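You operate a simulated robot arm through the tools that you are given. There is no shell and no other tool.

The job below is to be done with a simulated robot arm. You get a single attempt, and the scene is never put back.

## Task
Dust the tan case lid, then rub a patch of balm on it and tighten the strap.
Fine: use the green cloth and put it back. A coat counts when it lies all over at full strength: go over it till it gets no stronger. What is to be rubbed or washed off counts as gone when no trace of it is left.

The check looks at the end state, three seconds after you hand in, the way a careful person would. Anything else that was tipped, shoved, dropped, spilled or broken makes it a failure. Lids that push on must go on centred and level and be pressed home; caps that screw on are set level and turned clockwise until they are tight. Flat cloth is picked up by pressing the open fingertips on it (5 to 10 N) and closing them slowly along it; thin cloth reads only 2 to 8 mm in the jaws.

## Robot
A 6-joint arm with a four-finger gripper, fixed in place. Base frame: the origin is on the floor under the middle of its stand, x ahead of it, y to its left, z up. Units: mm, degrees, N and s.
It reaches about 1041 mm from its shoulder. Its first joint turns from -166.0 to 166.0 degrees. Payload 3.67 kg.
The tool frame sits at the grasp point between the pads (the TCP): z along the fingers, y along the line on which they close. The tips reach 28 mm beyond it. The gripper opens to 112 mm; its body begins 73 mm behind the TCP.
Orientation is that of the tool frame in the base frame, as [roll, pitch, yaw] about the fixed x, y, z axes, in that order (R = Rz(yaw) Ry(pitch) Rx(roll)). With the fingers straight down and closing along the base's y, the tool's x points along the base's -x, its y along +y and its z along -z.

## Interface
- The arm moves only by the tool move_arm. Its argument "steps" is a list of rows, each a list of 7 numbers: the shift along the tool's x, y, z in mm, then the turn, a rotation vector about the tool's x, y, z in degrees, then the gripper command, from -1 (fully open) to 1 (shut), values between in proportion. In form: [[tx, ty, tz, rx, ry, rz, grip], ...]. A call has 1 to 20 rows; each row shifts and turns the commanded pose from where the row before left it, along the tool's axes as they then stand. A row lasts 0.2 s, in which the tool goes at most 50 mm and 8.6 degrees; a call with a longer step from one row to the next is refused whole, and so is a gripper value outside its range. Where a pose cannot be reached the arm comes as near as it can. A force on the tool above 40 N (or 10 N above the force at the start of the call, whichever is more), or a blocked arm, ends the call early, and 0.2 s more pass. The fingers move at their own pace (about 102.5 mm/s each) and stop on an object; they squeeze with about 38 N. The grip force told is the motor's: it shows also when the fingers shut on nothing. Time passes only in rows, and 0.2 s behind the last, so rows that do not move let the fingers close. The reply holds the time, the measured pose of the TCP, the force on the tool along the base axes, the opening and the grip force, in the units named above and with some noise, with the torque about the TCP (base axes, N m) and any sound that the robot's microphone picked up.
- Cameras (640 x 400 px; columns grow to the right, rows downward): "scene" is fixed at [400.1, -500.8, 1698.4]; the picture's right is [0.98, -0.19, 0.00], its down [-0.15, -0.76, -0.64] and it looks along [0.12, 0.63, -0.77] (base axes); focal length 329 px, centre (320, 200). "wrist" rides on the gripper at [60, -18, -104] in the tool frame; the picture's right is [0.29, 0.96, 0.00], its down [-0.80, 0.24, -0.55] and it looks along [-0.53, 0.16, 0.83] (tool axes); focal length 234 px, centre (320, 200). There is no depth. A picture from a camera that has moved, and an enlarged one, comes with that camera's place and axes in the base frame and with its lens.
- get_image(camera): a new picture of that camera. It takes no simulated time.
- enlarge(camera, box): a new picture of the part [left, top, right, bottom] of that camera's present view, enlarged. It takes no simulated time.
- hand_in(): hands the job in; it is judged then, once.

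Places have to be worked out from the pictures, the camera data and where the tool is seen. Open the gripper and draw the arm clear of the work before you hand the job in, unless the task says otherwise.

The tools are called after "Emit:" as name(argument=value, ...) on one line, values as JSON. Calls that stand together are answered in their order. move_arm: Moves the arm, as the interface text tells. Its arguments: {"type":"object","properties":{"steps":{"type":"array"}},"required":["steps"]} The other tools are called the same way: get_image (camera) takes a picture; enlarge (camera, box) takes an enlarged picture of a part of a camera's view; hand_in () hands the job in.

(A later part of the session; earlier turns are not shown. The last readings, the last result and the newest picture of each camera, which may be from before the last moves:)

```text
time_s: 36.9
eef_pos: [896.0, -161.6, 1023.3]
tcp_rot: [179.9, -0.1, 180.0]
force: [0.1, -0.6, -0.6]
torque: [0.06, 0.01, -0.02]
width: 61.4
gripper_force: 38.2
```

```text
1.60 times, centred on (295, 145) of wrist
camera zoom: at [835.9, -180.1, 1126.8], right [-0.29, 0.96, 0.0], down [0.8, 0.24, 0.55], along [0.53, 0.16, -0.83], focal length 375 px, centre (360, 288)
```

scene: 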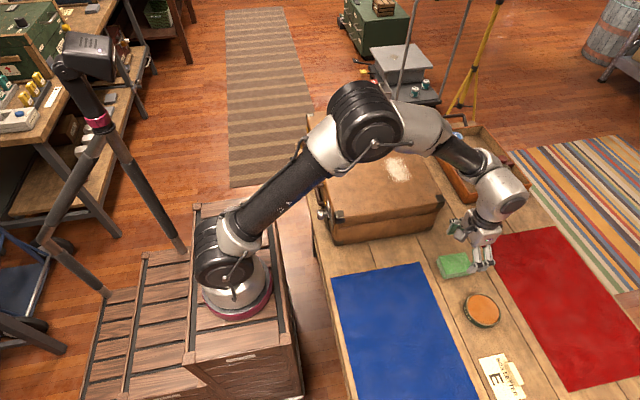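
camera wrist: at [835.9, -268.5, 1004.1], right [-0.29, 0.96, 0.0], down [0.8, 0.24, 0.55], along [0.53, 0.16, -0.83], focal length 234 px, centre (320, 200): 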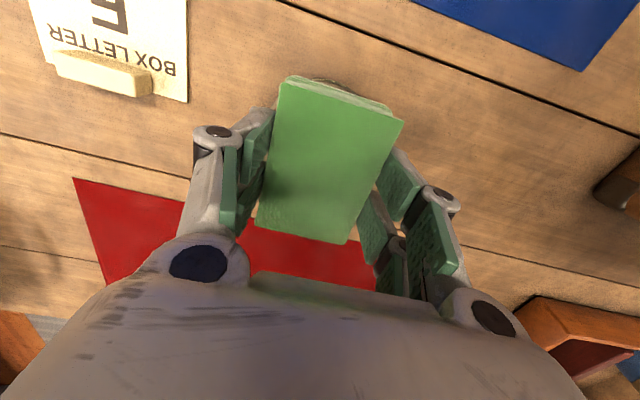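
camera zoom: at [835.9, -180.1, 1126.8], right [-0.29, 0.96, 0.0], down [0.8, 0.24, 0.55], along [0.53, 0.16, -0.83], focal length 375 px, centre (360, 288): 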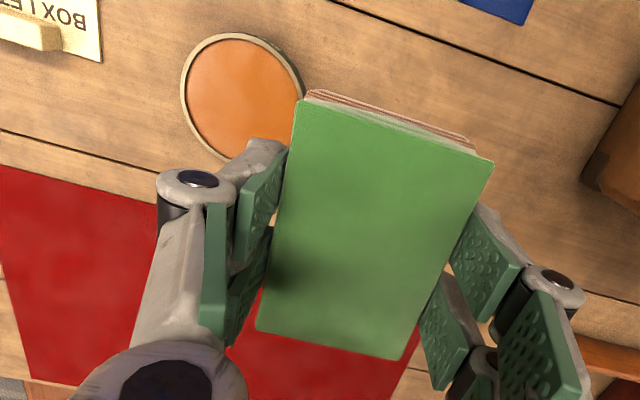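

The pad's underside now carries balm and the tin hasn't moved. I carry it back over the dusted spot at (780,175).

Emit:
move_arm(steps=[[14.5, 42.1, -2, 0, 0, 0, 0.5], [14.5, 42.1, 0, 0, 0, 0, 0.5], [14.5, 42.1, 0, 0, 0, 0, 0.5], [14.5, 42.1, 0, 0, 0, 0, 0.5], [14.5, 42.1, 0, 0, 0, 0, 0.5], [14.5, 42.1, 0, 0, 0, 0, 0.5], [14.5, 42.1, 0, 0, 0, 0, 0.5], [14.5, 42.1, 0, 0, 0, 0, 0.5], [0, 0, 12, 0, 0, 0, 0.5], [0, 0, 8, 0, 0, 0, 0.5], [0, 0, 0, 0, 0, 0, 0.5]])

Emit:
get_image(camera="wrist")

Emit:
enlarge(camera="scene", box=[330, 100, 490, 240])

```text
time_s: 39.3
eef_pos: [780.2, 175.8, 1006.5]
tcp_rot: [179.9, -0.1, -180.0]
force: [-0.1, -0.7, 0.6]
torque: [0.01, 0.01, 0.02]
width: 61.1
gripper_force: 38.1
```

```text
taken
camera wrist: at [720.1, 157.5, 1109.2], right [-0.29, 0.96, 0.0], down [0.8, 0.24, 0.55], along [0.53, 0.16, -0.83], focal length 234 px, centre (320, 200)
```

wrist: 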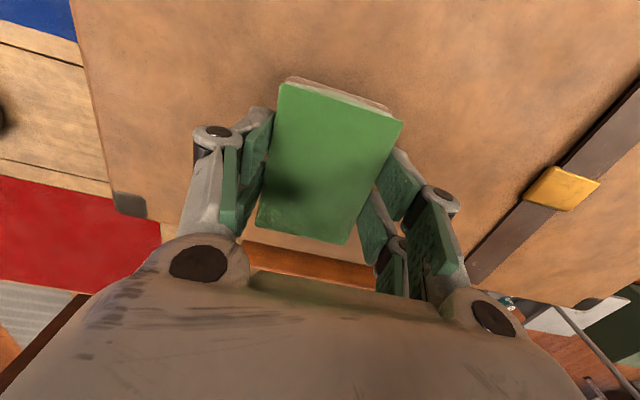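

```text
2.86 times, centred on (410, 170) of scene
camera zoom: at [400.1, -500.8, 1698.4], right [0.98, -0.19, 0.0], down [-0.15, -0.76, -0.64], along [0.12, 0.63, -0.77], focal length 941 px, centre (63, 286)
```

zoom: 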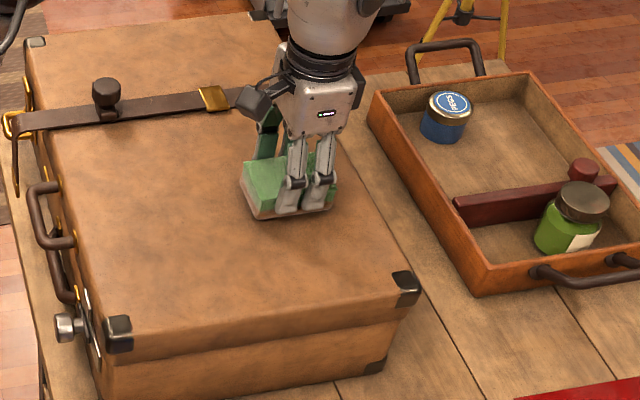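

Above the spot at TCP 1006. I creep down to contact.

Emit:
move_arm(steps=[[0, 0, 1, 0, 0, 0, 0.5], [0, 0, 1, 0, 0, 0, 0.5], [0, 0, 1, 0, 0, 0, 0.5], [0, 0, 0, 0, 0, 0, 0.5]])

Emit:
move_arm(steps=[[0, 0, 0.7, 0, 0, 0, 0.5], [0, 0, 0.7, 0, 0, 0, 0.5], [0, 0, 0, 0, 0, 0, 0.5]])

```text
time_s: 40.3
eef_pos: [779.2, 175.6, 1002.2]
tcp_rot: [179.9, -0.1, -180.0]
force: [-0.2, -0.1, 0.0]
torque: [0.0, -0.02, -0.01]
width: 61.1
gripper_force: 38.0
```

```text
time_s: 41.1
eef_pos: [780.4, 175.3, 1001.2]
tcp_rot: [179.9, -0.1, -180.0]
force: [0.1, -0.4, -0.6]
torque: [0.02, -0.04, -0.05]
width: 60.9
gripper_force: 38.0
```

Emit:
move_arm(steps=[[0, 0, 0.6, 0, 0, 0, 0.5], [0, 0, 0.4, 0, 0, 0, 0.5], [0, 0, 0, 0, 0, 0, 0.5]])

```text
time_s: 41.9
eef_pos: [780.3, 175.8, 1000.9]
tcp_rot: [179.9, -0.1, 180.0]
force: [-0.1, 1.1, -0.4]
torque: [0.0, 0.01, -0.02]
width: 61.6
gripper_force: 38.1
```

Still no contact; a bit further down.

Emit:
move_arm(steps=[[0, 0, 0.5, 0, 0, 0, 0.5], [0, 0, 0.3, 0, 0, 0, 0.5], [0, 0, 0, 0, 0, 0, 0.5]])

```text
time_s: 42.7
eef_pos: [779.0, 175.9, 999.5]
tcp_rot: [179.9, -0.1, -180.0]
force: [-0.4, 0.2, -0.2]
torque: [-0.01, 0.03, -0.02]
width: 60.9
gripper_force: 38.0
```

Emit:
move_arm(steps=[[0, 0, 0.5, 0, 0, 0, 0.5], [0, 0, 0, 0, 0, 0, 0.5]])

Emit:
move_arm(steps=[[0, 0, 0.4, 0, 0, 0, 0.5], [0, 0, 0, 0, 0, 0, 0.5]])

```text
time_s: 43.3
eef_pos: [780.2, 176.1, 998.0]
tcp_rot: [179.9, -0.1, 179.9]
force: [-1.4, -0.2, 5.0]
torque: [-0.06, 0.11, 0.02]
width: 61.5
gripper_force: 37.8
```

```text
time_s: 43.9
eef_pos: [778.8, 176.0, 997.9]
tcp_rot: [179.9, 0.0, 180.0]
force: [-0.5, -0.1, 10.3]
torque: [-0.07, 0.11, 0.0]
width: 61.4
gripper_force: 38.6
```

At 10 N contact, I rub with short strokes along y.

Emit:
move_arm(steps=[[0, 10, 0, 0, 0, 0, 0.5], [0, 10, 0, 0, 0, 0, 0.5], [0, -10, 0, 0, 0, 0, 0.5], [0, -10, 0, 0, 0, 0, 0.5], [0, -10, 0, 0, 0, 0, 0.5], [0, -10, 0, 0, 0, 0, 0.5], [0, 10, 0, 0, 0, 0, 0.5], [0, 10, 0, 0, 0, 0, 0.5], [0, 10, 0, 0, 0, 0, 0.5], [0, 10, 0, 0, 0, 0, 0.5], [0, 0, 0, 0, 0, 0, 0.5]])

Emit:
get_image(camera="wrist")

Emit:
enlarge(camera="scene", box=[330, 100, 490, 240])

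```text
time_s: 46.3
eef_pos: [779.9, 196.8, 998.2]
tcp_rot: [179.9, -0.1, -180.0]
force: [-0.7, -2.6, 6.1]
torque: [-0.16, -0.04, -0.05]
width: 61.2
gripper_force: 38.5
```

```text
taken
camera wrist: at [719.9, 178.2, 1102.3], right [-0.29, 0.96, 0.0], down [0.8, 0.24, 0.55], along [0.53, 0.16, -0.83], focal length 234 px, centre (320, 200)
```

wrist: 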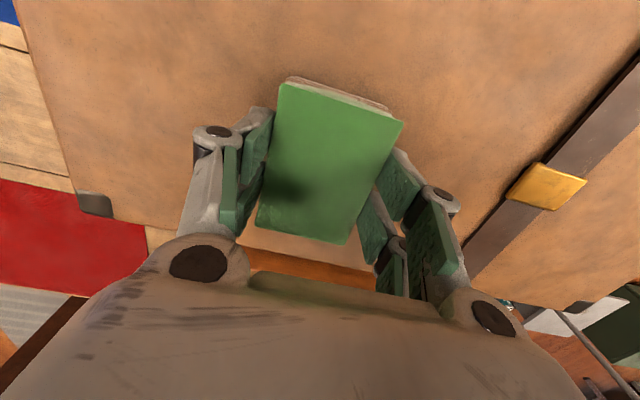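

```text
2.86 times, centred on (410, 170) of scene
camera zoom: at [400.1, -500.8, 1698.4], right [0.98, -0.19, 0.0], down [-0.15, -0.76, -0.64], along [0.12, 0.63, -0.77], focal length 941 px, centre (63, 286)
```

zoom: 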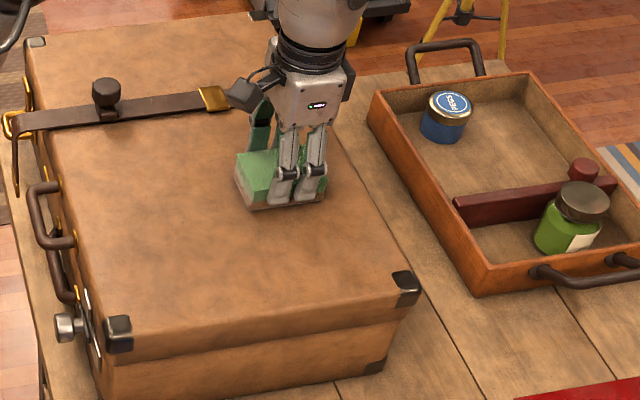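

I see no clear coat in the uncovered strip yet; I lift and look at the spot closely.

Emit:
move_arm(steps=[[0, 0, -5, 0, 0, 0, 0.5], [0, 0, -30, 0, 0, 0, 0.5], [-20, -40, -20, 0, 0, 0, 0.5], [-20, -40, 0, 0, 0, 0, 0.5], [-20, -40, 0, 0, 0, 0, 0.5], [0, -30, 0, 0, 0, 0, 0.5], [0, 0, 0, 0, 0, 0, 0.5]])

Emit:
enlarge(camera="scene", box=[340, 130, 460, 230])

Emit:
get_image(camera="scene")

Emit:
get_image(camera="wrist")

```text
time_s: 47.9
eef_pos: [840.0, 45.1, 1053.4]
tcp_rot: [179.8, -0.1, -180.0]
force: [0.3, 0.6, -1.0]
torque: [-0.01, 0.0, 0.02]
width: 61.0
gripper_force: 38.5
```

```text
4.00 times, centred on (400, 180) of scene
camera zoom: at [400.1, -500.8, 1698.4], right [0.98, -0.19, 0.0], down [-0.15, -0.76, -0.64], along [0.12, 0.63, -0.77], focal length 1318 px, centre (0, 280)
```

zoom: 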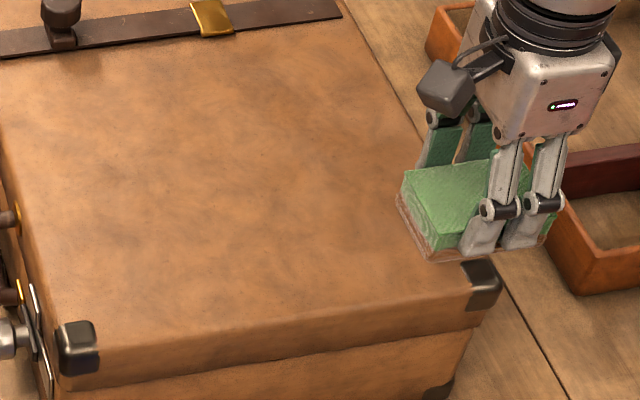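

```text
taken
```

scene: 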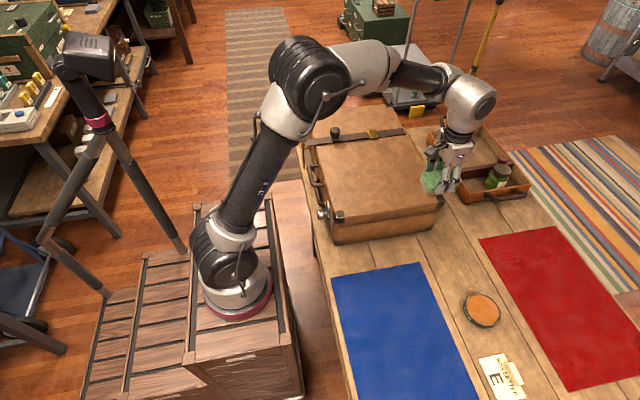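

```text
taken
camera wrist: at [780.2, 27.2, 1156.3], right [-0.29, 0.96, 0.0], down [0.8, 0.24, 0.55], along [0.53, 0.16, -0.83], focal length 234 px, centre (320, 200)
```

wrist: 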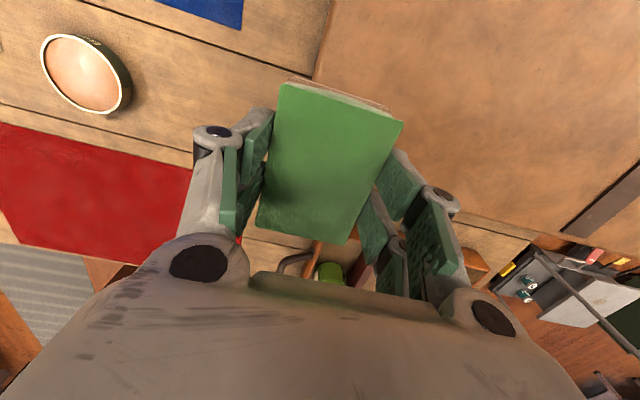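

Emit:
enlarge(camera="scene", box=[370, 145, 425, 185])

Emit:
enlarge(camera="scene", box=[420, 160, 470, 200])

Emit:
enlarge(camera="wrist", box=[400, 0, 640, 150])

```text
10.00 times, centred on (398, 165) of scene
camera zoom: at [400.1, -500.8, 1698.4], right [0.98, -0.19, 0.0], down [-0.15, -0.76, -0.64], along [0.12, 0.63, -0.77], focal length 3294 px, centre (-455, 550)
```

zoom: 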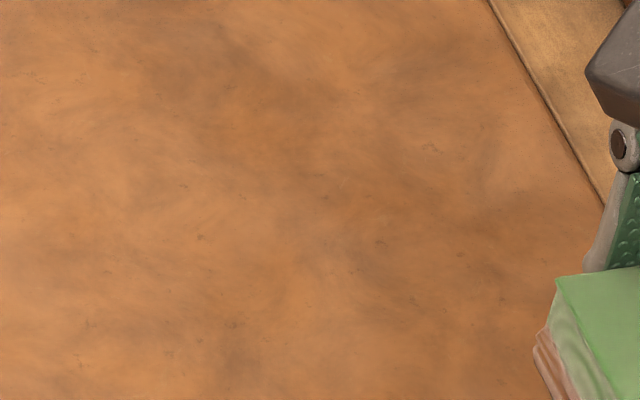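

```text
10.00 times, centred on (445, 180) of scene
camera zoom: at [400.1, -500.8, 1698.4], right [0.98, -0.19, 0.0], down [-0.15, -0.76, -0.64], along [0.12, 0.63, -0.77], focal length 3294 px, centre (-930, 400)
```

zoom: 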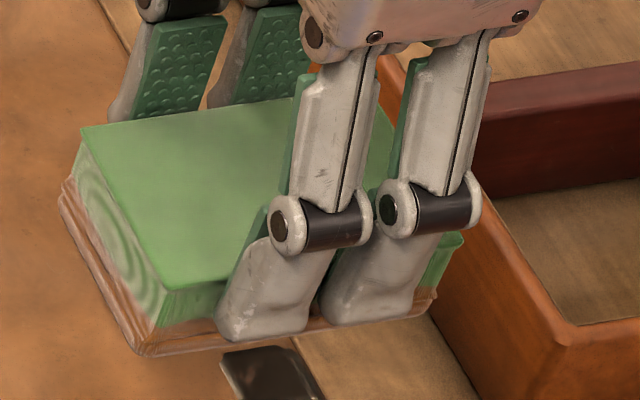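

```text
2.67 times, centred on (520, 75) of wrist
camera zoom: at [780.2, 27.2, 1156.3], right [-0.29, 0.96, 0.0], down [0.8, 0.24, 0.55], along [0.53, 0.16, -0.83], focal length 624 px, centre (-213, 533)
```

zoom: 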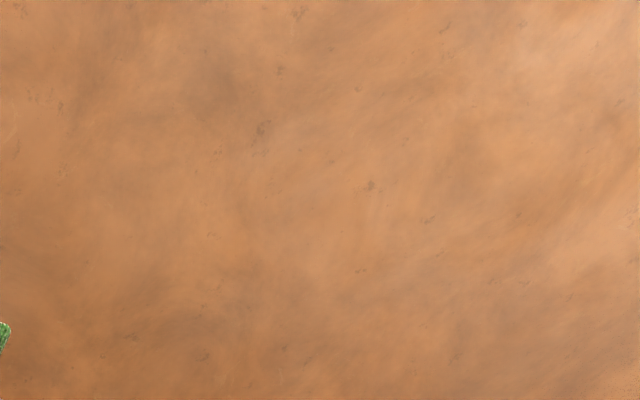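

The pad's lower half is clearly soaked with balm, but the lid shows nothing definite. I go back and rub more, starting at the same place with ~10 N.

Emit:
move_arm(steps=[[20, 43.3, 0, 0, 0, 0, 0.5], [20, 43.3, 0, 0, 0, 0, 0.5], [20, 43.3, 0, 0, 0, 0, 0.5], [0, 0, 35, 0, 0, 0, 0.5], [0, 0, 16, 0, 0, 0, 0.5], [0, 0, 2, 0, 0, 0, 0.5], [0, 0, 1, 0, 0, 0, 0.5], [0, 0, 0, 0, 0, 0, 0.5]])

Emit:
move_arm(steps=[[0, 0, 0.5, 0, 0, 0, 0.5], [0, 0, 0.4, 0, 0, 0, 0.5], [0, 0, 0, 0, 0, 0, 0.5]])

```text
time_s: 49.7
eef_pos: [780.5, 175.9, 1000.7]
tcp_rot: [179.8, -0.1, -180.0]
force: [0.4, -1.2, 0.4]
torque: [0.01, -0.02, 0.02]
width: 61.1
gripper_force: 37.4
```

```text
time_s: 50.5
eef_pos: [779.7, 176.0, 998.0]
tcp_rot: [179.9, 0.0, -180.0]
force: [1.3, 0.4, 5.1]
torque: [-0.05, 0.07, 0.01]
width: 61.2
gripper_force: 38.1
```

Emit:
move_arm(steps=[[0, 0, 0.3, 0, 0, 0, 0.5], [0, 12, 0, 0, 0, 0, 0.5], [0, -12, 0, 0, 0, 0, 0.5], [0, -12, 0, 0, 0, 0, 0.5], [0, 12, 0, 0, 0, 0, 0.5], [0, 12, 0, 0, 0, 0, 0.5], [0, -12, 0, 0, 0, 0, 0.5], [0, -12, 0, 0, 0, 0, 0.5], [0, 12, 0, 0, 0, 0, 0.5], [0, 12, 0, 0, 0, 0, 0.5], [0, -12, 0, 0, 0, 0, 0.5], [0, -12, 0, 0, 0, 0, 0.5], [0, 12, 0, 0, 0, 0, 0.5]])

Emit:
move_arm(steps=[[12, 0, 0, 0, 0, 0, 0.5], [-12, 0, 0, 0, 0, 0, 0.5], [-12, 0, 0, 0, 0, 0, 0.5], [12, 0, 0, 0, 0, 0, 0.5], [12, 0, 0, 0, 0, 0, 0.5], [-12, 0, 0, 0, 0, 0, 0.5], [-12, 0, 0, 0, 0, 0, 0.5], [12, 0, 0, 0, 0, 0, 0.5]])

Emit:
enlarge(camera="scene", box=[370, 140, 440, 190])

```text
time_s: 53.3
eef_pos: [779.1, 175.1, 998.6]
tcp_rot: [180.0, -0.1, -180.0]
force: [0.1, -6.3, 13.4]
torque: [-0.17, -0.2, -0.12]
width: 61.0
gripper_force: 37.6
```

```text
time_s: 55.1
eef_pos: [781.7, 177.4, 999.4]
tcp_rot: [179.9, 0.0, 179.9]
force: [4.4, 0.6, 8.7]
torque: [-0.02, 0.11, 0.0]
width: 61.3
gripper_force: 38.1
```

```text
8.00 times, centred on (405, 165) of scene
camera zoom: at [400.1, -500.8, 1698.4], right [0.98, -0.19, 0.0], down [-0.15, -0.76, -0.64], along [0.12, 0.63, -0.77], focal length 2635 px, centre (-360, 480)
```

zoom: 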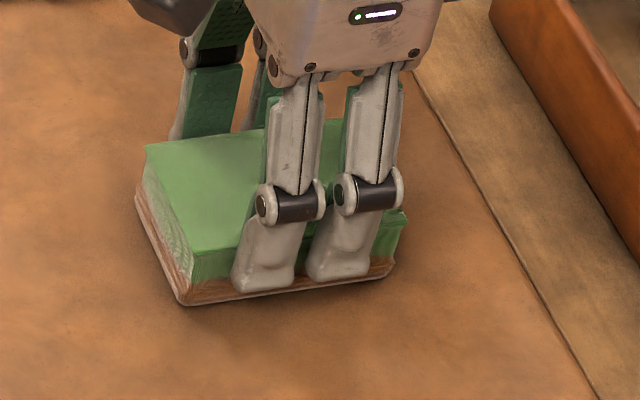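

I lift, draw aside and compare the spot at the same zoom as before.

Emit:
move_arm(steps=[[0, 0, -5, 0, 0, 0, 0.5], [0, 0, -30, 0, 0, 0, 0.5], [-20, -43, -20, 0, 0, 0, 0.5], [-20, -43, 0, 0, 0, 0, 0.5], [-20, -43, 0, 0, 0, 0, 0.5], [0, -30, 0, 0, 0, 0, 0.5], [0, 0, 0, 0, 0, 0, 0.5]])

Emit:
enlarge(camera="scene", box=[370, 145, 425, 185])

Emit:
enlarge(camera="scene", box=[340, 130, 460, 230])

Emit:
enlarge(camera="wrist", box=[400, 0, 640, 150])

```text
refused: row 3 steps farther than a row can; nothing moved
```

```text
10.00 times, centred on (398, 165) of scene
camera zoom: at [400.1, -500.8, 1698.4], right [0.98, -0.19, 0.0], down [-0.15, -0.76, -0.64], along [0.12, 0.63, -0.77], focal length 3294 px, centre (-455, 550)
```

zoom: 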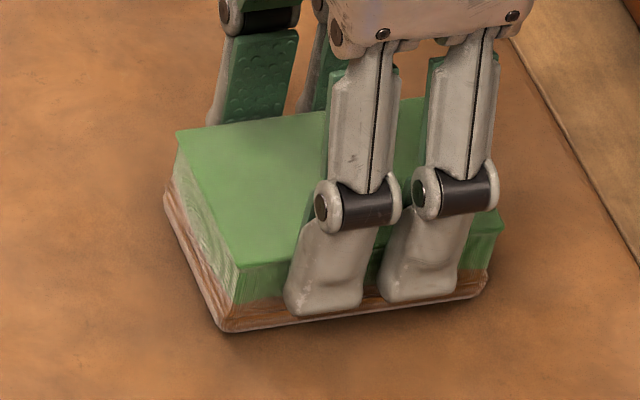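

```text
4.00 times, centred on (400, 180) of scene
camera zoom: at [400.1, -500.8, 1698.4], right [0.98, -0.19, 0.0], down [-0.15, -0.76, -0.64], along [0.12, 0.63, -0.77], focal length 1318 px, centre (0, 280)
```

zoom: 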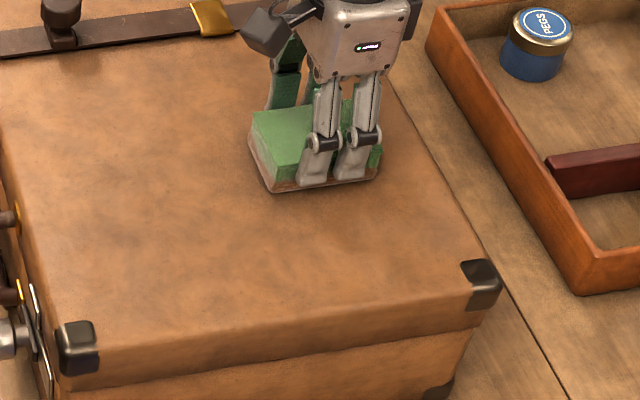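

```text
2.67 times, centred on (520, 75) of wrist
camera zoom: at [720.7, 157.9, 1101.9], right [-0.29, 0.96, 0.0], down [0.8, 0.24, 0.55], along [0.53, 0.16, -0.83], focal length 624 px, centre (-213, 533)
```

zoom: 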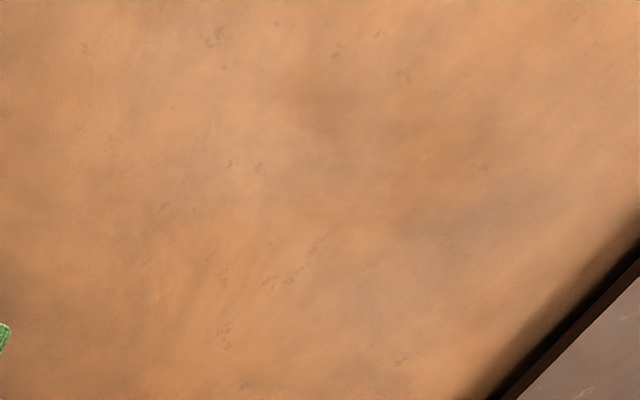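

The lift was refused for one over-long row; I repeat it with shorter rows.

Emit:
move_arm(steps=[[0, 0, -5, 0, 0, 0, 0.5], [0, 0, -30, 0, 0, 0, 0.5], [-20, -38, -20, 0, 0, 0, 0.5], [-20, -43, 0, 0, 0, 0, 0.5], [-20, -43, 0, 0, 0, 0, 0.5], [0, -30, 0, 0, 0, 0, 0.5], [0, 0, 0, 0, 0, 0, 0.5]])

Emit:
enlarge(camera="scene", box=[370, 145, 425, 185])

Emit:
enlarge(camera="scene", box=[340, 130, 460, 230])

Emit:
enlarge(camera="wrist", box=[400, 0, 640, 150])

```text
time_s: 56.7
eef_pos: [840.2, 22.4, 1053.8]
tcp_rot: [179.9, -0.1, -180.0]
force: [-0.2, 0.7, -0.3]
torque: [-0.03, 0.0, -0.03]
width: 61.3
gripper_force: 38.1
```

```text
10.00 times, centred on (398, 165) of scene
camera zoom: at [400.1, -500.8, 1698.4], right [0.98, -0.19, 0.0], down [-0.15, -0.76, -0.64], along [0.12, 0.63, -0.77], focal length 3294 px, centre (-455, 550)
```

zoom: 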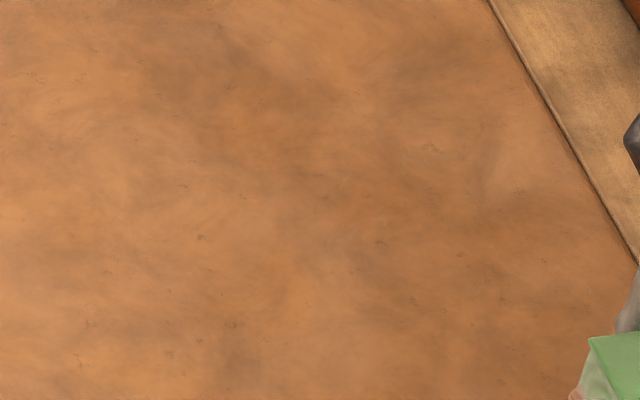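

```text
4.00 times, centred on (400, 180) of scene
camera zoom: at [400.1, -500.8, 1698.4], right [0.98, -0.19, 0.0], down [-0.15, -0.76, -0.64], along [0.12, 0.63, -0.77], focal length 1318 px, centre (0, 280)
```

zoom: 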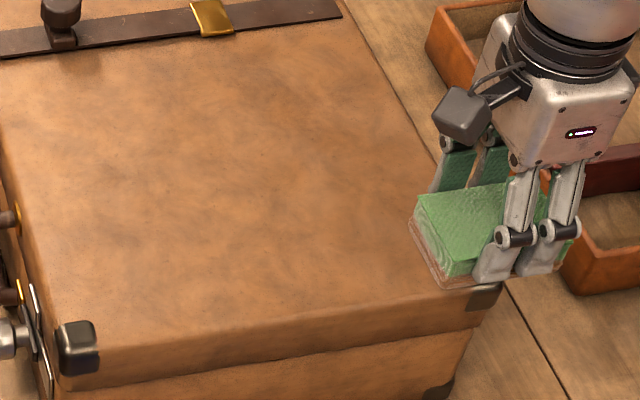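

```text
2.67 times, centred on (520, 75) of wrist
camera zoom: at [779.9, 3.6, 1156.3], right [-0.29, 0.96, 0.0], down [0.8, 0.24, 0.55], along [0.53, 0.16, -0.83], focal length 624 px, centre (-213, 533)
```

zoom: 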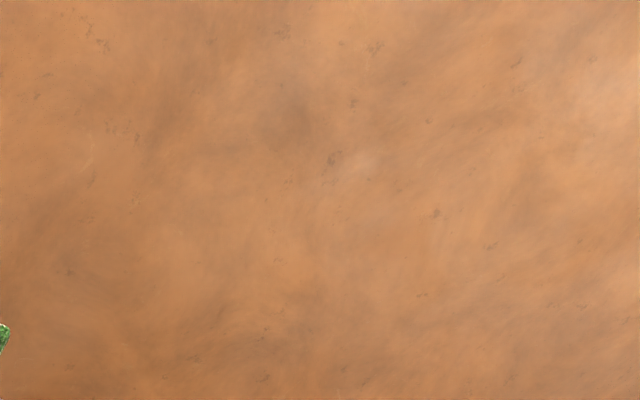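

Emit:
enlarge(camera="scene", box=[290, 100, 450, 240])

Emit:
get_image(camera="wrist")

```text
2.86 times, centred on (370, 170) of scene
camera zoom: at [400.1, -500.8, 1698.4], right [0.98, -0.19, 0.0], down [-0.15, -0.76, -0.64], along [0.12, 0.63, -0.77], focal length 941 px, centre (177, 286)
```

zoom: 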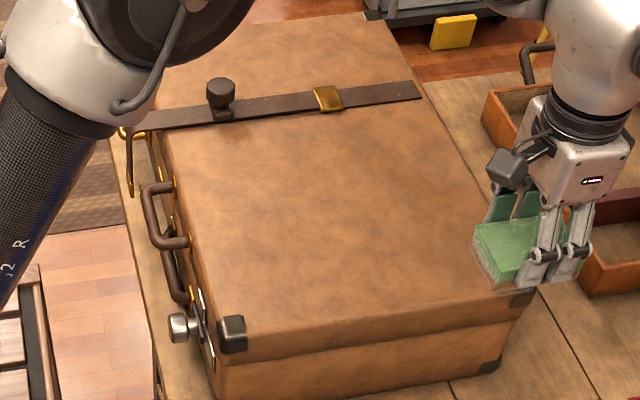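

```text
taken
camera wrist: at [779.9, 3.6, 1156.3], right [-0.29, 0.96, 0.0], down [0.8, 0.24, 0.55], along [0.53, 0.16, -0.83], focal length 234 px, centre (320, 200)
```

wrist: 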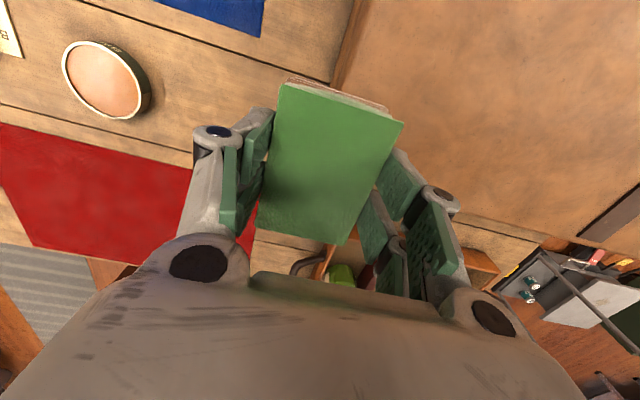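

Emit:
enlarge(camera="scene", box=[410, 155, 460, 195])

Emit:
enlarge(camera="scene", box=[380, 100, 460, 230])

```text
10.00 times, centred on (435, 175) of scene
camera zoom: at [400.1, -500.8, 1698.4], right [0.98, -0.19, 0.0], down [-0.15, -0.76, -0.64], along [0.12, 0.63, -0.77], focal length 3294 px, centre (-830, 450)
```

zoom: 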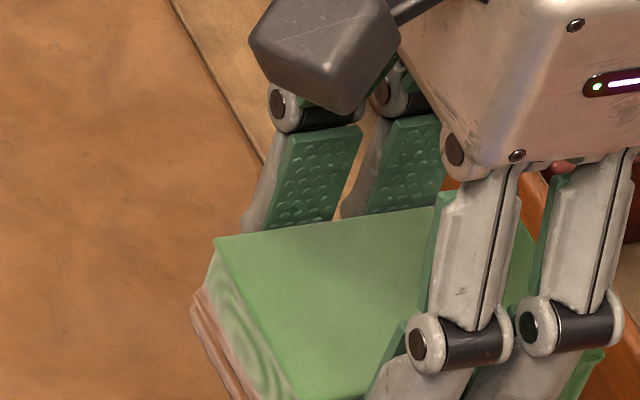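

```text
3.08 times, centred on (420, 165) of scene
camera zoom: at [400.1, -500.8, 1698.4], right [0.98, -0.19, 0.0], down [-0.15, -0.76, -0.64], along [0.12, 0.63, -0.77], focal length 1014 px, centre (12, 308)
```

zoom: 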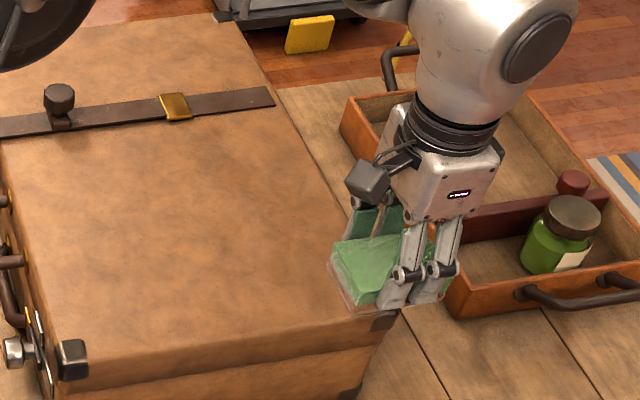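

No coat is visible on the lid, so the single press likely took up too little. I go back to the tin to work more balm into the cloth with small rubbing motions.

Emit:
move_arm(steps=[[-7.9, -39, 0, 0, 0, 0, 0.5], [-7.9, -39, 0, 0, 0, 0, 0.5], [-7.9, -39, 0, 0, 0, 0, 0.5], [-7.9, -39, 0, 0, 0, 0, 0.5], [-7.9, -39, 0, 0, 0, 0, 0.5], [-7.9, -39, 0, 0, 0, 0, 0.5], [-7.9, -39, 0, 0, 0, 0, 0.5], [0, 0, 45, 0, 0, 0, 0.5], [0, 0, 45, 0, 0, 0, 0.5], [0, 0, 45, 0, 0, 0, 0.5], [0, 0, 35, 0, 0, 0, 0.5], [0, 0, 10, 0, 0, 0, 0.5], [0, 0, 0, 0, 0, 0, 0.5]])

Emit:
enlarge(camera="scene", box=[440, 250, 540, 350])

Emit:
get_image(camera="wrist")

```text
time_s: 59.5
eef_pos: [894.8, -250.2, 871.4]
tcp_rot: [180.0, -0.1, -180.0]
force: [-0.3, 0.9, -1.0]
torque: [0.03, 0.01, 0.06]
width: 61.2
gripper_force: 38.3
```

```text
4.00 times, centred on (490, 300) of scene
camera zoom: at [400.1, -500.8, 1698.4], right [0.98, -0.19, 0.0], down [-0.15, -0.76, -0.64], along [0.12, 0.63, -0.77], focal length 1318 px, centre (-360, -200)
```

zoom: 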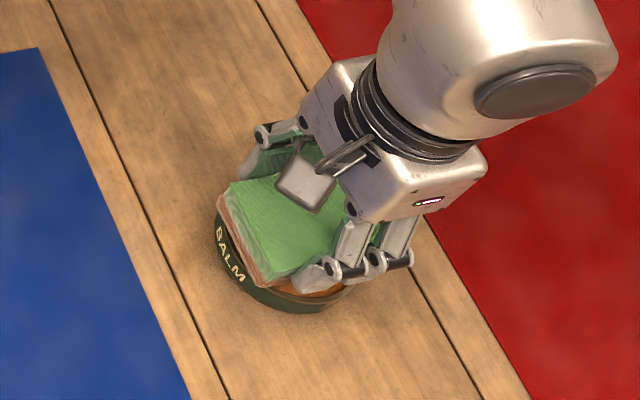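

```text
taken
camera wrist: at [835.4, -268.5, 975.4], right [-0.29, 0.96, 0.0], down [0.8, 0.24, 0.55], along [0.53, 0.16, -0.83], focal length 234 px, centre (320, 200)
```

wrist: 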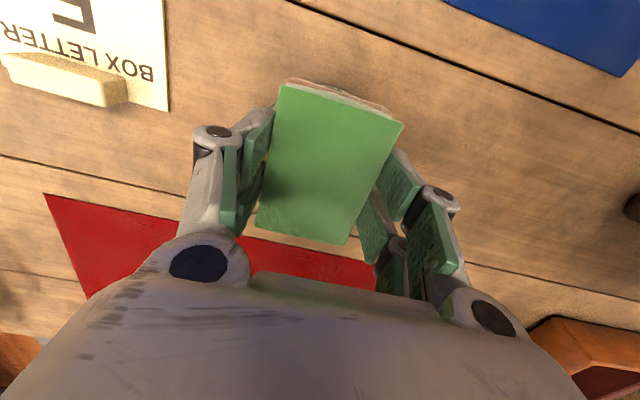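

Emit:
move_arm(steps=[[0, 0, 1.5, 0, 0, 0, 0.5], [0, 0, 1.5, 0, 0, 0, 0.5], [0, 0, 1, 0, 0, 0, 0.5], [0, 0, 0.7, 0, 0, 0, 0.5], [0, 0, 0, 0, 0, 0, 0.5]])

Emit:
move_arm(steps=[[0, 0, 0.7, 0, 0, 0, 0.5], [0, 0, 0, 0, 0, 0, 0.5]])

```text
time_s: 60.7
eef_pos: [894.8, -251.3, 868.7]
tcp_rot: [179.9, -0.1, -180.0]
force: [-0.3, 0.1, -0.3]
torque: [-0.03, 0.02, -0.02]
width: 61.2
gripper_force: 37.9
```

```text
time_s: 61.3
eef_pos: [894.7, -250.3, 866.7]
tcp_rot: [179.9, -0.1, 180.0]
force: [0.0, -0.2, -0.4]
torque: [0.01, -0.02, 0.0]
width: 60.9
gripper_force: 37.8
```

Emit:
move_arm(steps=[[0, 0, 0.6, 0, 0, 0, 0.5], [0, 0, 0.6, 0, 0, 0, 0.5], [0, 0, 0, 0, 0, 0, 0.5]])

Emit:
move_arm(steps=[[0, 0, 0.5, 0, 0, 0, 0.5], [0, 0, 0, 0, 0, 0, 0.5]])

```text
time_s: 62.1
eef_pos: [895.1, -250.2, 866.0]
tcp_rot: [179.9, 0.0, 180.0]
force: [-0.3, -0.6, -1.6]
torque: [0.03, 0.0, -0.02]
width: 61.2
gripper_force: 38.0
```

```text
time_s: 62.7
eef_pos: [894.4, -250.3, 864.9]
tcp_rot: [179.9, -0.1, 180.0]
force: [-0.7, -0.3, -0.3]
torque: [0.03, 0.02, 0.01]
width: 61.1
gripper_force: 38.3
```

Emit:
move_arm(steps=[[0, 0, 0.5, 0, 0, 0, 0.5], [0, 0, 0, 0, 0, 0, 0.5]])

Emit:
move_arm(steps=[[0, 0, 0.5, 0, 0, 0, 0.5], [0, 0, 0, 0, 0, 0, 0.5]])

Emit:
move_arm(steps=[[0, 0, 0.4, 0, 0, 0, 0.5], [0, 0, 0, 0, 0, 0, 0.5]])

```text
time_s: 63.3
eef_pos: [895.5, -250.9, 865.6]
tcp_rot: [-180.0, 0.0, 180.0]
force: [-1.4, 0.0, 3.1]
torque: [-0.02, 0.02, -0.03]
width: 61.1
gripper_force: 38.6
```

```text
time_s: 63.9
eef_pos: [896.0, -251.1, 865.9]
tcp_rot: [-180.0, -0.1, 180.0]
force: [1.2, -1.9, 10.2]
torque: [0.0, 0.02, 0.0]
width: 61.2
gripper_force: 38.0
```

```text
time_s: 64.5
eef_pos: [894.7, -250.8, 865.1]
tcp_rot: [-179.9, 0.0, 180.0]
force: [-0.3, 0.0, 19.1]
torque: [0.07, 0.06, 0.04]
width: 61.1
gripper_force: 38.1
```

Contact at ~19 N; I ease to ~12 N and make small ±5 mm rubs in the tin.

Emit:
move_arm(steps=[[0, 0, -0.4, 0, 0, 0, 0.5], [0, 5, 0, 0, 0, 0, 0.5], [0, -5, 0, 0, 0, 0, 0.5], [0, -5, 0, 0, 0, 0, 0.5], [0, 5, 0, 0, 0, 0, 0.5], [0, 0, 0, 0, 0, 0, 0.5]])

Emit:
enlarge(camera="scene", box=[440, 250, 540, 350])

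```text
time_s: 65.9
eef_pos: [895.0, -251.0, 865.0]
tcp_rot: [180.0, 0.0, 180.0]
force: [-0.3, -7.5, 15.4]
torque: [-0.3, -0.02, 0.0]
width: 61.2
gripper_force: 37.8
```

```text
4.00 times, centred on (490, 300) of scene
camera zoom: at [400.1, -500.8, 1698.4], right [0.98, -0.19, 0.0], down [-0.15, -0.76, -0.64], along [0.12, 0.63, -0.77], focal length 1318 px, centre (-360, -200)
```

zoom: 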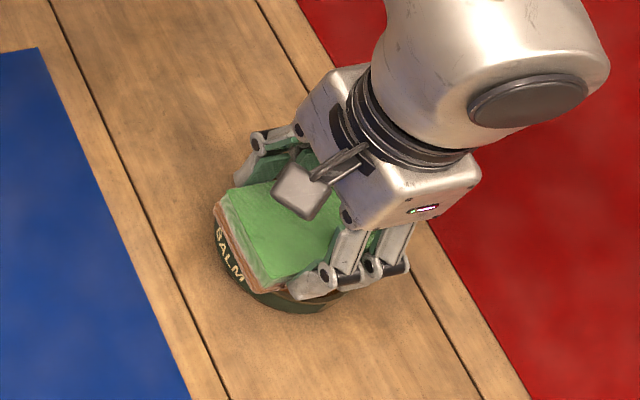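

Emit:
move_arm(steps=[[5, 0, 0, 0, 0, 0, 0.5], [-5, 0, 0, 0, 0, 0, 0.5], [-5, 0, 0, 0, 0, 0, 0.5], [5, 0, 0, 0, 0, 0, 0.5], [0, 5, 0, 0, 0, 0, 0.5], [0, -5, 0, 0, 0, 0, 0.5], [0, -5, 0, 0, 0, 0, 0.5], [0, 5, 0, 0, 0, 0, 0.5], [0, 0, 0, 0, 0, 0, 0.5], [0, 0, -0.7, 0, 0, 0, 0.5], [0, 0, -2, 0, 0, 0, 0.5], [0, 0, -10, 0, 0, 0, 0.5], [0, 0, -30, 0, 0, 0, 0.5], [0, 0, -45, 0, 0, 0, 0.5], [0, 0, -45, 0, 0, 0, 0.5], [0, 20, -25, 0, 0, 0, 0.5], [0, 40, 0, 0, 0, 0, 0.5], [0, 40, 0, 0, 0, 0, 0.5]])

Emit:
enlarge(camera="scene", box=[440, 250, 540, 350])

Emit:
enlarge(camera="scene", box=[440, 160, 520, 240])

Emit:
get_image(camera="wrist")

```text
time_s: 69.7
eef_pos: [896.7, -152.4, 1021.4]
tcp_rot: [179.9, -0.1, 179.9]
force: [-0.6, 0.2, -1.1]
torque: [0.05, -0.01, 0.03]
width: 61.3
gripper_force: 38.8
```

```text
4.00 times, centred on (490, 300) of scene
camera zoom: at [400.1, -500.8, 1698.4], right [0.98, -0.19, 0.0], down [-0.15, -0.76, -0.64], along [0.12, 0.63, -0.77], focal length 1318 px, centre (-360, -200)
```

zoom: 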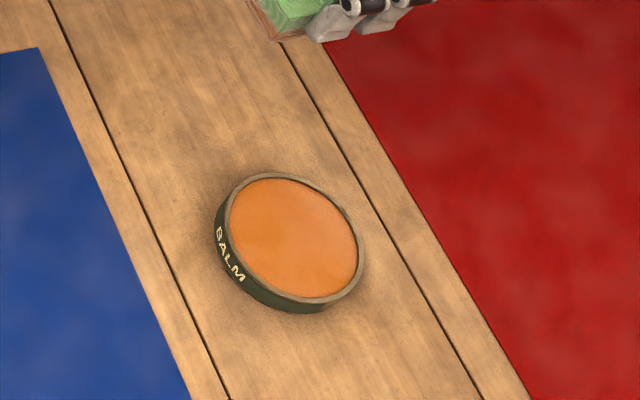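

```text
5.00 times, centred on (480, 200) of scene
camera zoom: at [400.1, -500.8, 1698.4], right [0.98, -0.19, 0.0], down [-0.15, -0.76, -0.64], along [0.12, 0.63, -0.77], focal length 1647 px, centre (-480, 200)
```

zoom: 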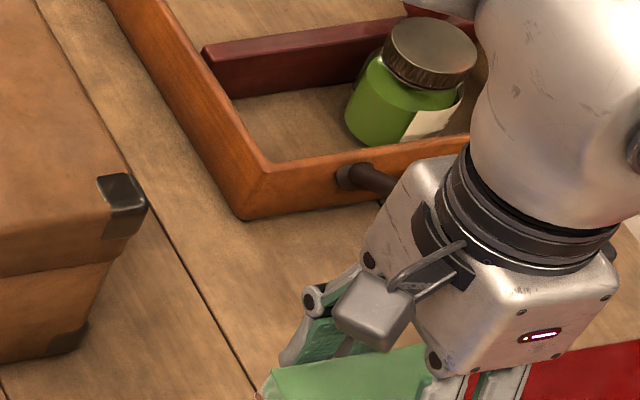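

```text
taken
camera wrist: at [835.8, -170.5, 1125.9], right [-0.29, 0.96, 0.0], down [0.8, 0.24, 0.55], along [0.53, 0.16, -0.83], focal length 234 px, centre (320, 200)
```

wrist: 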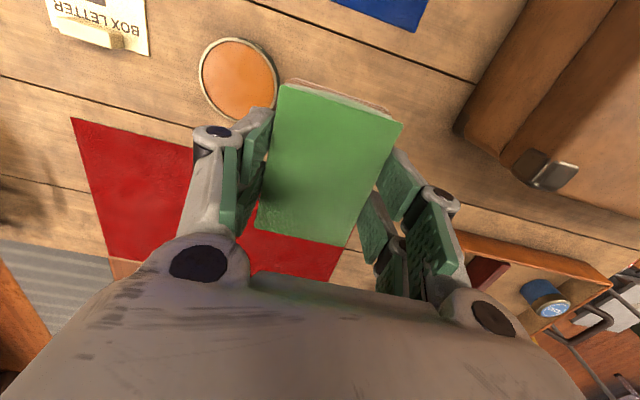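

The tin is where it was. I look at the pad's loading now.

Emit:
enlarge(camera="scene", box=[450, 205, 510, 255])

Emit:
enlarge(camera="wrist", box=[240, 60, 420, 180])

```text
8.00 times, centred on (480, 230) of scene
camera zoom: at [400.1, -500.8, 1698.4], right [0.98, -0.19, 0.0], down [-0.15, -0.76, -0.64], along [0.12, 0.63, -0.77], focal length 2635 px, centre (-960, -40)
```

zoom: 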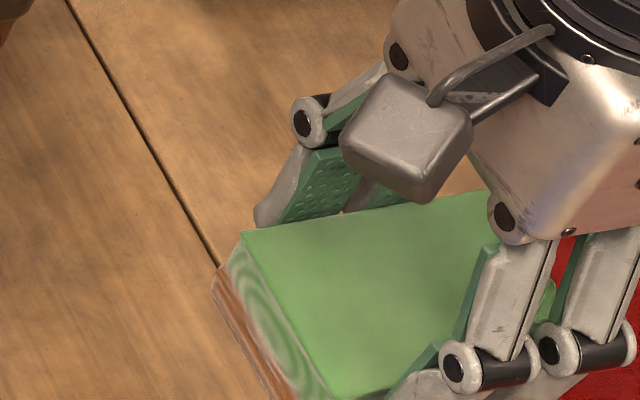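

```text
3.33 times, centred on (330, 120) of wrist
camera zoom: at [835.8, -170.5, 1125.9], right [-0.29, 0.96, 0.0], down [0.8, 0.24, 0.55], along [0.53, 0.16, -0.83], focal length 781 px, centre (287, 467)
```

zoom: 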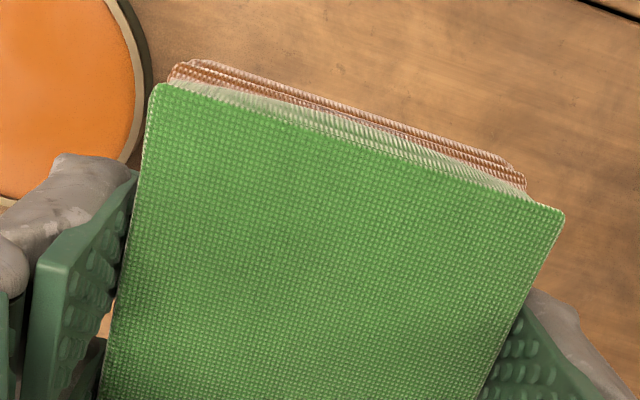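

The cloth is now loaded more strongly (reddish-brown lower layers). I carry it back to (780,175) on the lid.

Emit:
move_arm(steps=[[14.6, 40.9, -2, 0, 0, 0, 0.5], [14.6, 40.9, 0, 0, 0, 0, 0.5], [14.6, 40.9, 0, 0, 0, 0, 0.5], [14.6, 40.9, 0, 0, 0, 0, 0.5], [14.6, 40.9, 0, 0, 0, 0, 0.5], [14.6, 40.9, 0, 0, 0, 0, 0.5], [14.6, 40.9, 0, 0, 0, 0, 0.5], [14.6, 40.9, 0, 0, 0, 0, 0.5], [0, 0, 14, 0, 0, 0, 0.5], [0, 0, 6, 0, 0, 0, 0.5], [0, 0, 2, 0, 0, 0, 0.5], [0, 0, 0, 0, 0, 0, 0.5]])

Emit:
move_arm(steps=[[0, 0, 1, 0, 0, 0, 0.5], [0, 0, 0.8, 0, 0, 0, 0.5], [0, 0, 0, 0, 0, 0, 0.5]])

```text
time_s: 72.3
eef_pos: [778.5, 175.9, 1002.5]
tcp_rot: [179.9, -0.1, 180.0]
force: [0.2, -0.3, -0.7]
torque: [0.03, -0.03, -0.02]
width: 61.2
gripper_force: 38.0
```

```text
time_s: 73.1
eef_pos: [777.0, 177.0, 1001.4]
tcp_rot: [179.9, -0.1, -180.0]
force: [0.3, 0.3, 0.6]
torque: [0.0, -0.02, 0.04]
width: 61.4
gripper_force: 38.5
```

Emit:
move_arm(steps=[[0, 0, 0.8, 0, 0, 0, 0.5], [0, 0, 0.4, 0, 0, 0, 0.5], [0, 0, 0, 0, 0, 0, 0.5]])

Emit:
move_arm(steps=[[0, 0, 0.5, 0, 0, 0, 0.5], [0, 0, 0, 0, 0, 0, 0.5]])

Emit:
move_arm(steps=[[0, 0, 0.4, 0, 0, 0, 0.5], [0, 0, 0, 0, 0, 0, 0.5]])

```text
time_s: 73.9
eef_pos: [778.0, 175.8, 1000.2]
tcp_rot: [179.9, -0.2, 180.0]
force: [-0.2, 0.8, 0.1]
torque: [-0.03, 0.01, -0.01]
width: 61.5
gripper_force: 38.6
```

```text
time_s: 74.5
eef_pos: [777.4, 176.4, 999.3]
tcp_rot: [179.8, -0.1, -179.9]
force: [-0.8, 0.1, -0.4]
torque: [-0.01, -0.01, 0.01]
width: 61.5
gripper_force: 38.0
```

```text
time_s: 75.1
eef_pos: [777.4, 176.7, 999.2]
tcp_rot: [179.9, -0.2, 179.9]
force: [0.4, 1.0, -0.3]
torque: [0.03, 0.01, 0.01]
width: 61.3
gripper_force: 37.9
```

Emit:
move_arm(steps=[[0, 0, 0.5, 0, 0, 0, 0.5], [0, 0, 0, 0, 0, 0, 0.5]])

Emit:
move_arm(steps=[[0, 0, 0.4, 0, 0, 0, 0.5], [0, 0, 0, 0, 0, 0, 0.5]])

```text
time_s: 75.7
eef_pos: [778.9, 176.7, 997.7]
tcp_rot: [179.9, -0.1, 179.9]
force: [0.2, 0.8, -0.2]
torque: [0.04, 0.03, 0.01]
width: 61.1
gripper_force: 37.7
```

```text
time_s: 76.3
eef_pos: [779.1, 176.7, 999.5]
tcp_rot: [179.8, -0.1, -180.0]
force: [-0.6, -1.2, 4.6]
torque: [-0.12, 0.15, 0.03]
width: 61.1
gripper_force: 38.0
```

Contact. I press to ~12 N and rub in small strokes over the same footprint.

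Emit:
move_arm(steps=[[0, 0, 0.4, 0, 0, 0, 0.5], [0, 10, 0, 0, 0, 0, 0.5], [0, -10, 0, 0, 0, 0, 0.5], [0, -10, 0, 0, 0, 0, 0.5], [0, 10, 0, 0, 0, 0, 0.5], [0, 10, 0, 0, 0, 0, 0.5], [0, -10, 0, 0, 0, 0, 0.5], [0, -10, 0, 0, 0, 0, 0.5], [0, 10, 0, 0, 0, 0, 0.5], [0, 10, 0, 0, 0, 0, 0.5], [0, -10, 0, 0, 0, 0, 0.5], [0, -10, 0, 0, 0, 0, 0.5], [0, 10, 0, 0, 0, 0, 0.5], [0, 10, 0, 0, 0, 0, 0.5], [0, -10, 0, 0, 0, 0, 0.5], [0, 0, 0, 0, 0, 0, 0.5]])

Emit:
enlarge(camera="scene", box=[370, 145, 425, 185])

```text
time_s: 79.7
eef_pos: [778.4, 178.4, 997.7]
tcp_rot: [179.9, -0.1, -179.9]
force: [-0.4, 10.4, 19.2]
torque: [0.35, -0.03, 0.06]
width: 61.3
gripper_force: 38.1
```

```text
10.00 times, centred on (398, 165) of scene
camera zoom: at [400.1, -500.8, 1698.4], right [0.98, -0.19, 0.0], down [-0.15, -0.76, -0.64], along [0.12, 0.63, -0.77], focal length 3294 px, centre (-455, 550)
```

zoom: 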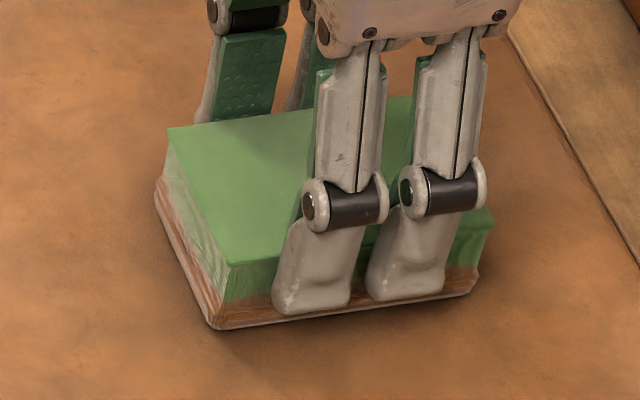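

Emit:
move_arm(steps=[[0, 0, -1, 0, 0, 0, 0.5], [0, 0, -4, 0, 0, 0, 0.5], [0, 0, -30, 0, 0, 0, 0.5], [-20, -38, -20, 0, 0, 0, 0.5], [-20, -43, 0, 0, 0, 0, 0.5], [-20, -43, 0, 0, 0, 0, 0.5], [0, -30, 0, 0, 0, 0, 0.5], [0, 0, 0, 0, 0, 0, 0.5]])

Emit:
enlarge(camera="scene", box=[370, 145, 425, 185])

Emit:
enlarge(camera="scene", box=[340, 130, 460, 230])

Emit:
enlarge(camera="wrist", box=[380, 0, 640, 200])

```text
time_s: 81.5
eef_pos: [839.6, 20.4, 1052.0]
tcp_rot: [179.8, -0.1, -179.9]
force: [-0.4, -0.2, -0.8]
torque: [-0.01, -0.03, 0.02]
width: 61.0
gripper_force: 37.6
```

```text
10.00 times, centred on (398, 165) of scene
camera zoom: at [400.1, -500.8, 1698.4], right [0.98, -0.19, 0.0], down [-0.15, -0.76, -0.64], along [0.12, 0.63, -0.77], focal length 3294 px, centre (-455, 550)
```

zoom: 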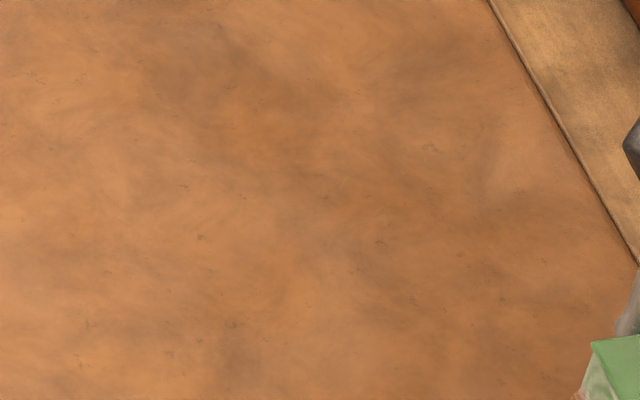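

```text
4.00 times, centred on (400, 180) of scene
camera zoom: at [400.1, -500.8, 1698.4], right [0.98, -0.19, 0.0], down [-0.15, -0.76, -0.64], along [0.12, 0.63, -0.77], focal length 1318 px, centre (0, 280)
```

zoom: 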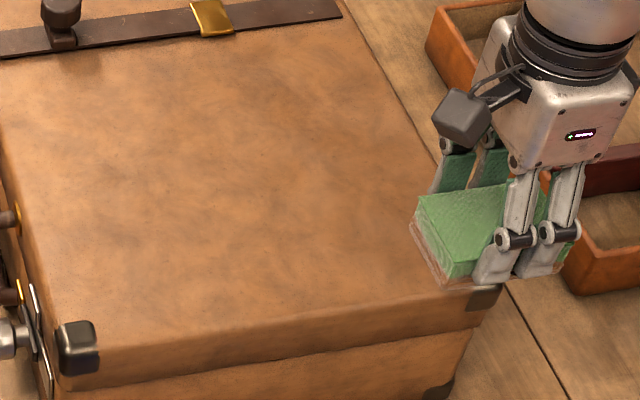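

```text
2.00 times, centred on (510, 100) of wrist
camera zoom: at [779.6, 2.7, 1155.5], right [-0.29, 0.96, 0.0], down [0.8, 0.24, 0.55], along [0.53, 0.16, -0.83], focal length 468 px, centre (-60, 400)
```

zoom: 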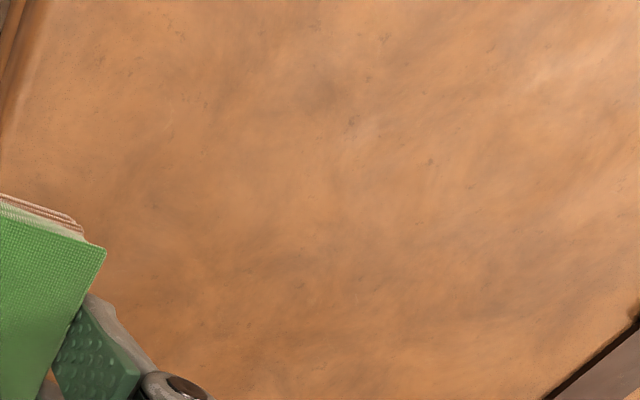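

Emit:
enlarge(camera="wrist", box=[240, 60, 420, 180])

Emit:
enlarge(camera="scene", box=[415, 170, 465, 210])

```text
3.33 times, centred on (330, 120) of wrist
camera zoom: at [779.6, 2.7, 1155.5], right [-0.29, 0.96, 0.0], down [0.8, 0.24, 0.55], along [0.53, 0.16, -0.83], focal length 781 px, centre (287, 467)
```

zoom: 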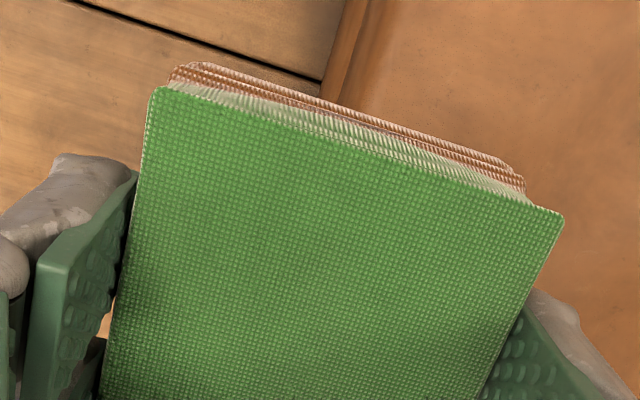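

```text
10.00 times, centred on (440, 190) of scene
camera zoom: at [400.1, -500.8, 1698.4], right [0.98, -0.19, 0.0], down [-0.15, -0.76, -0.64], along [0.12, 0.63, -0.77], focal length 3294 px, centre (-880, 300)
```

zoom: 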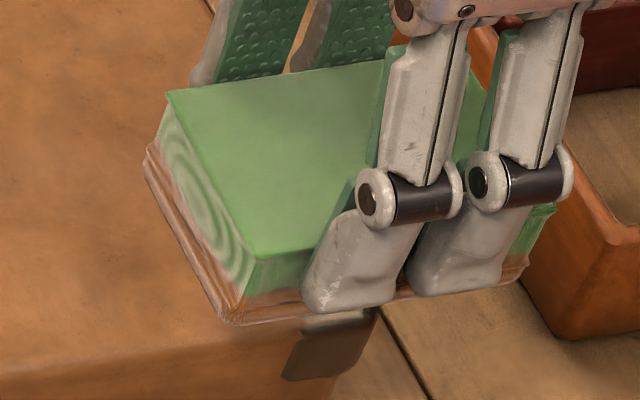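

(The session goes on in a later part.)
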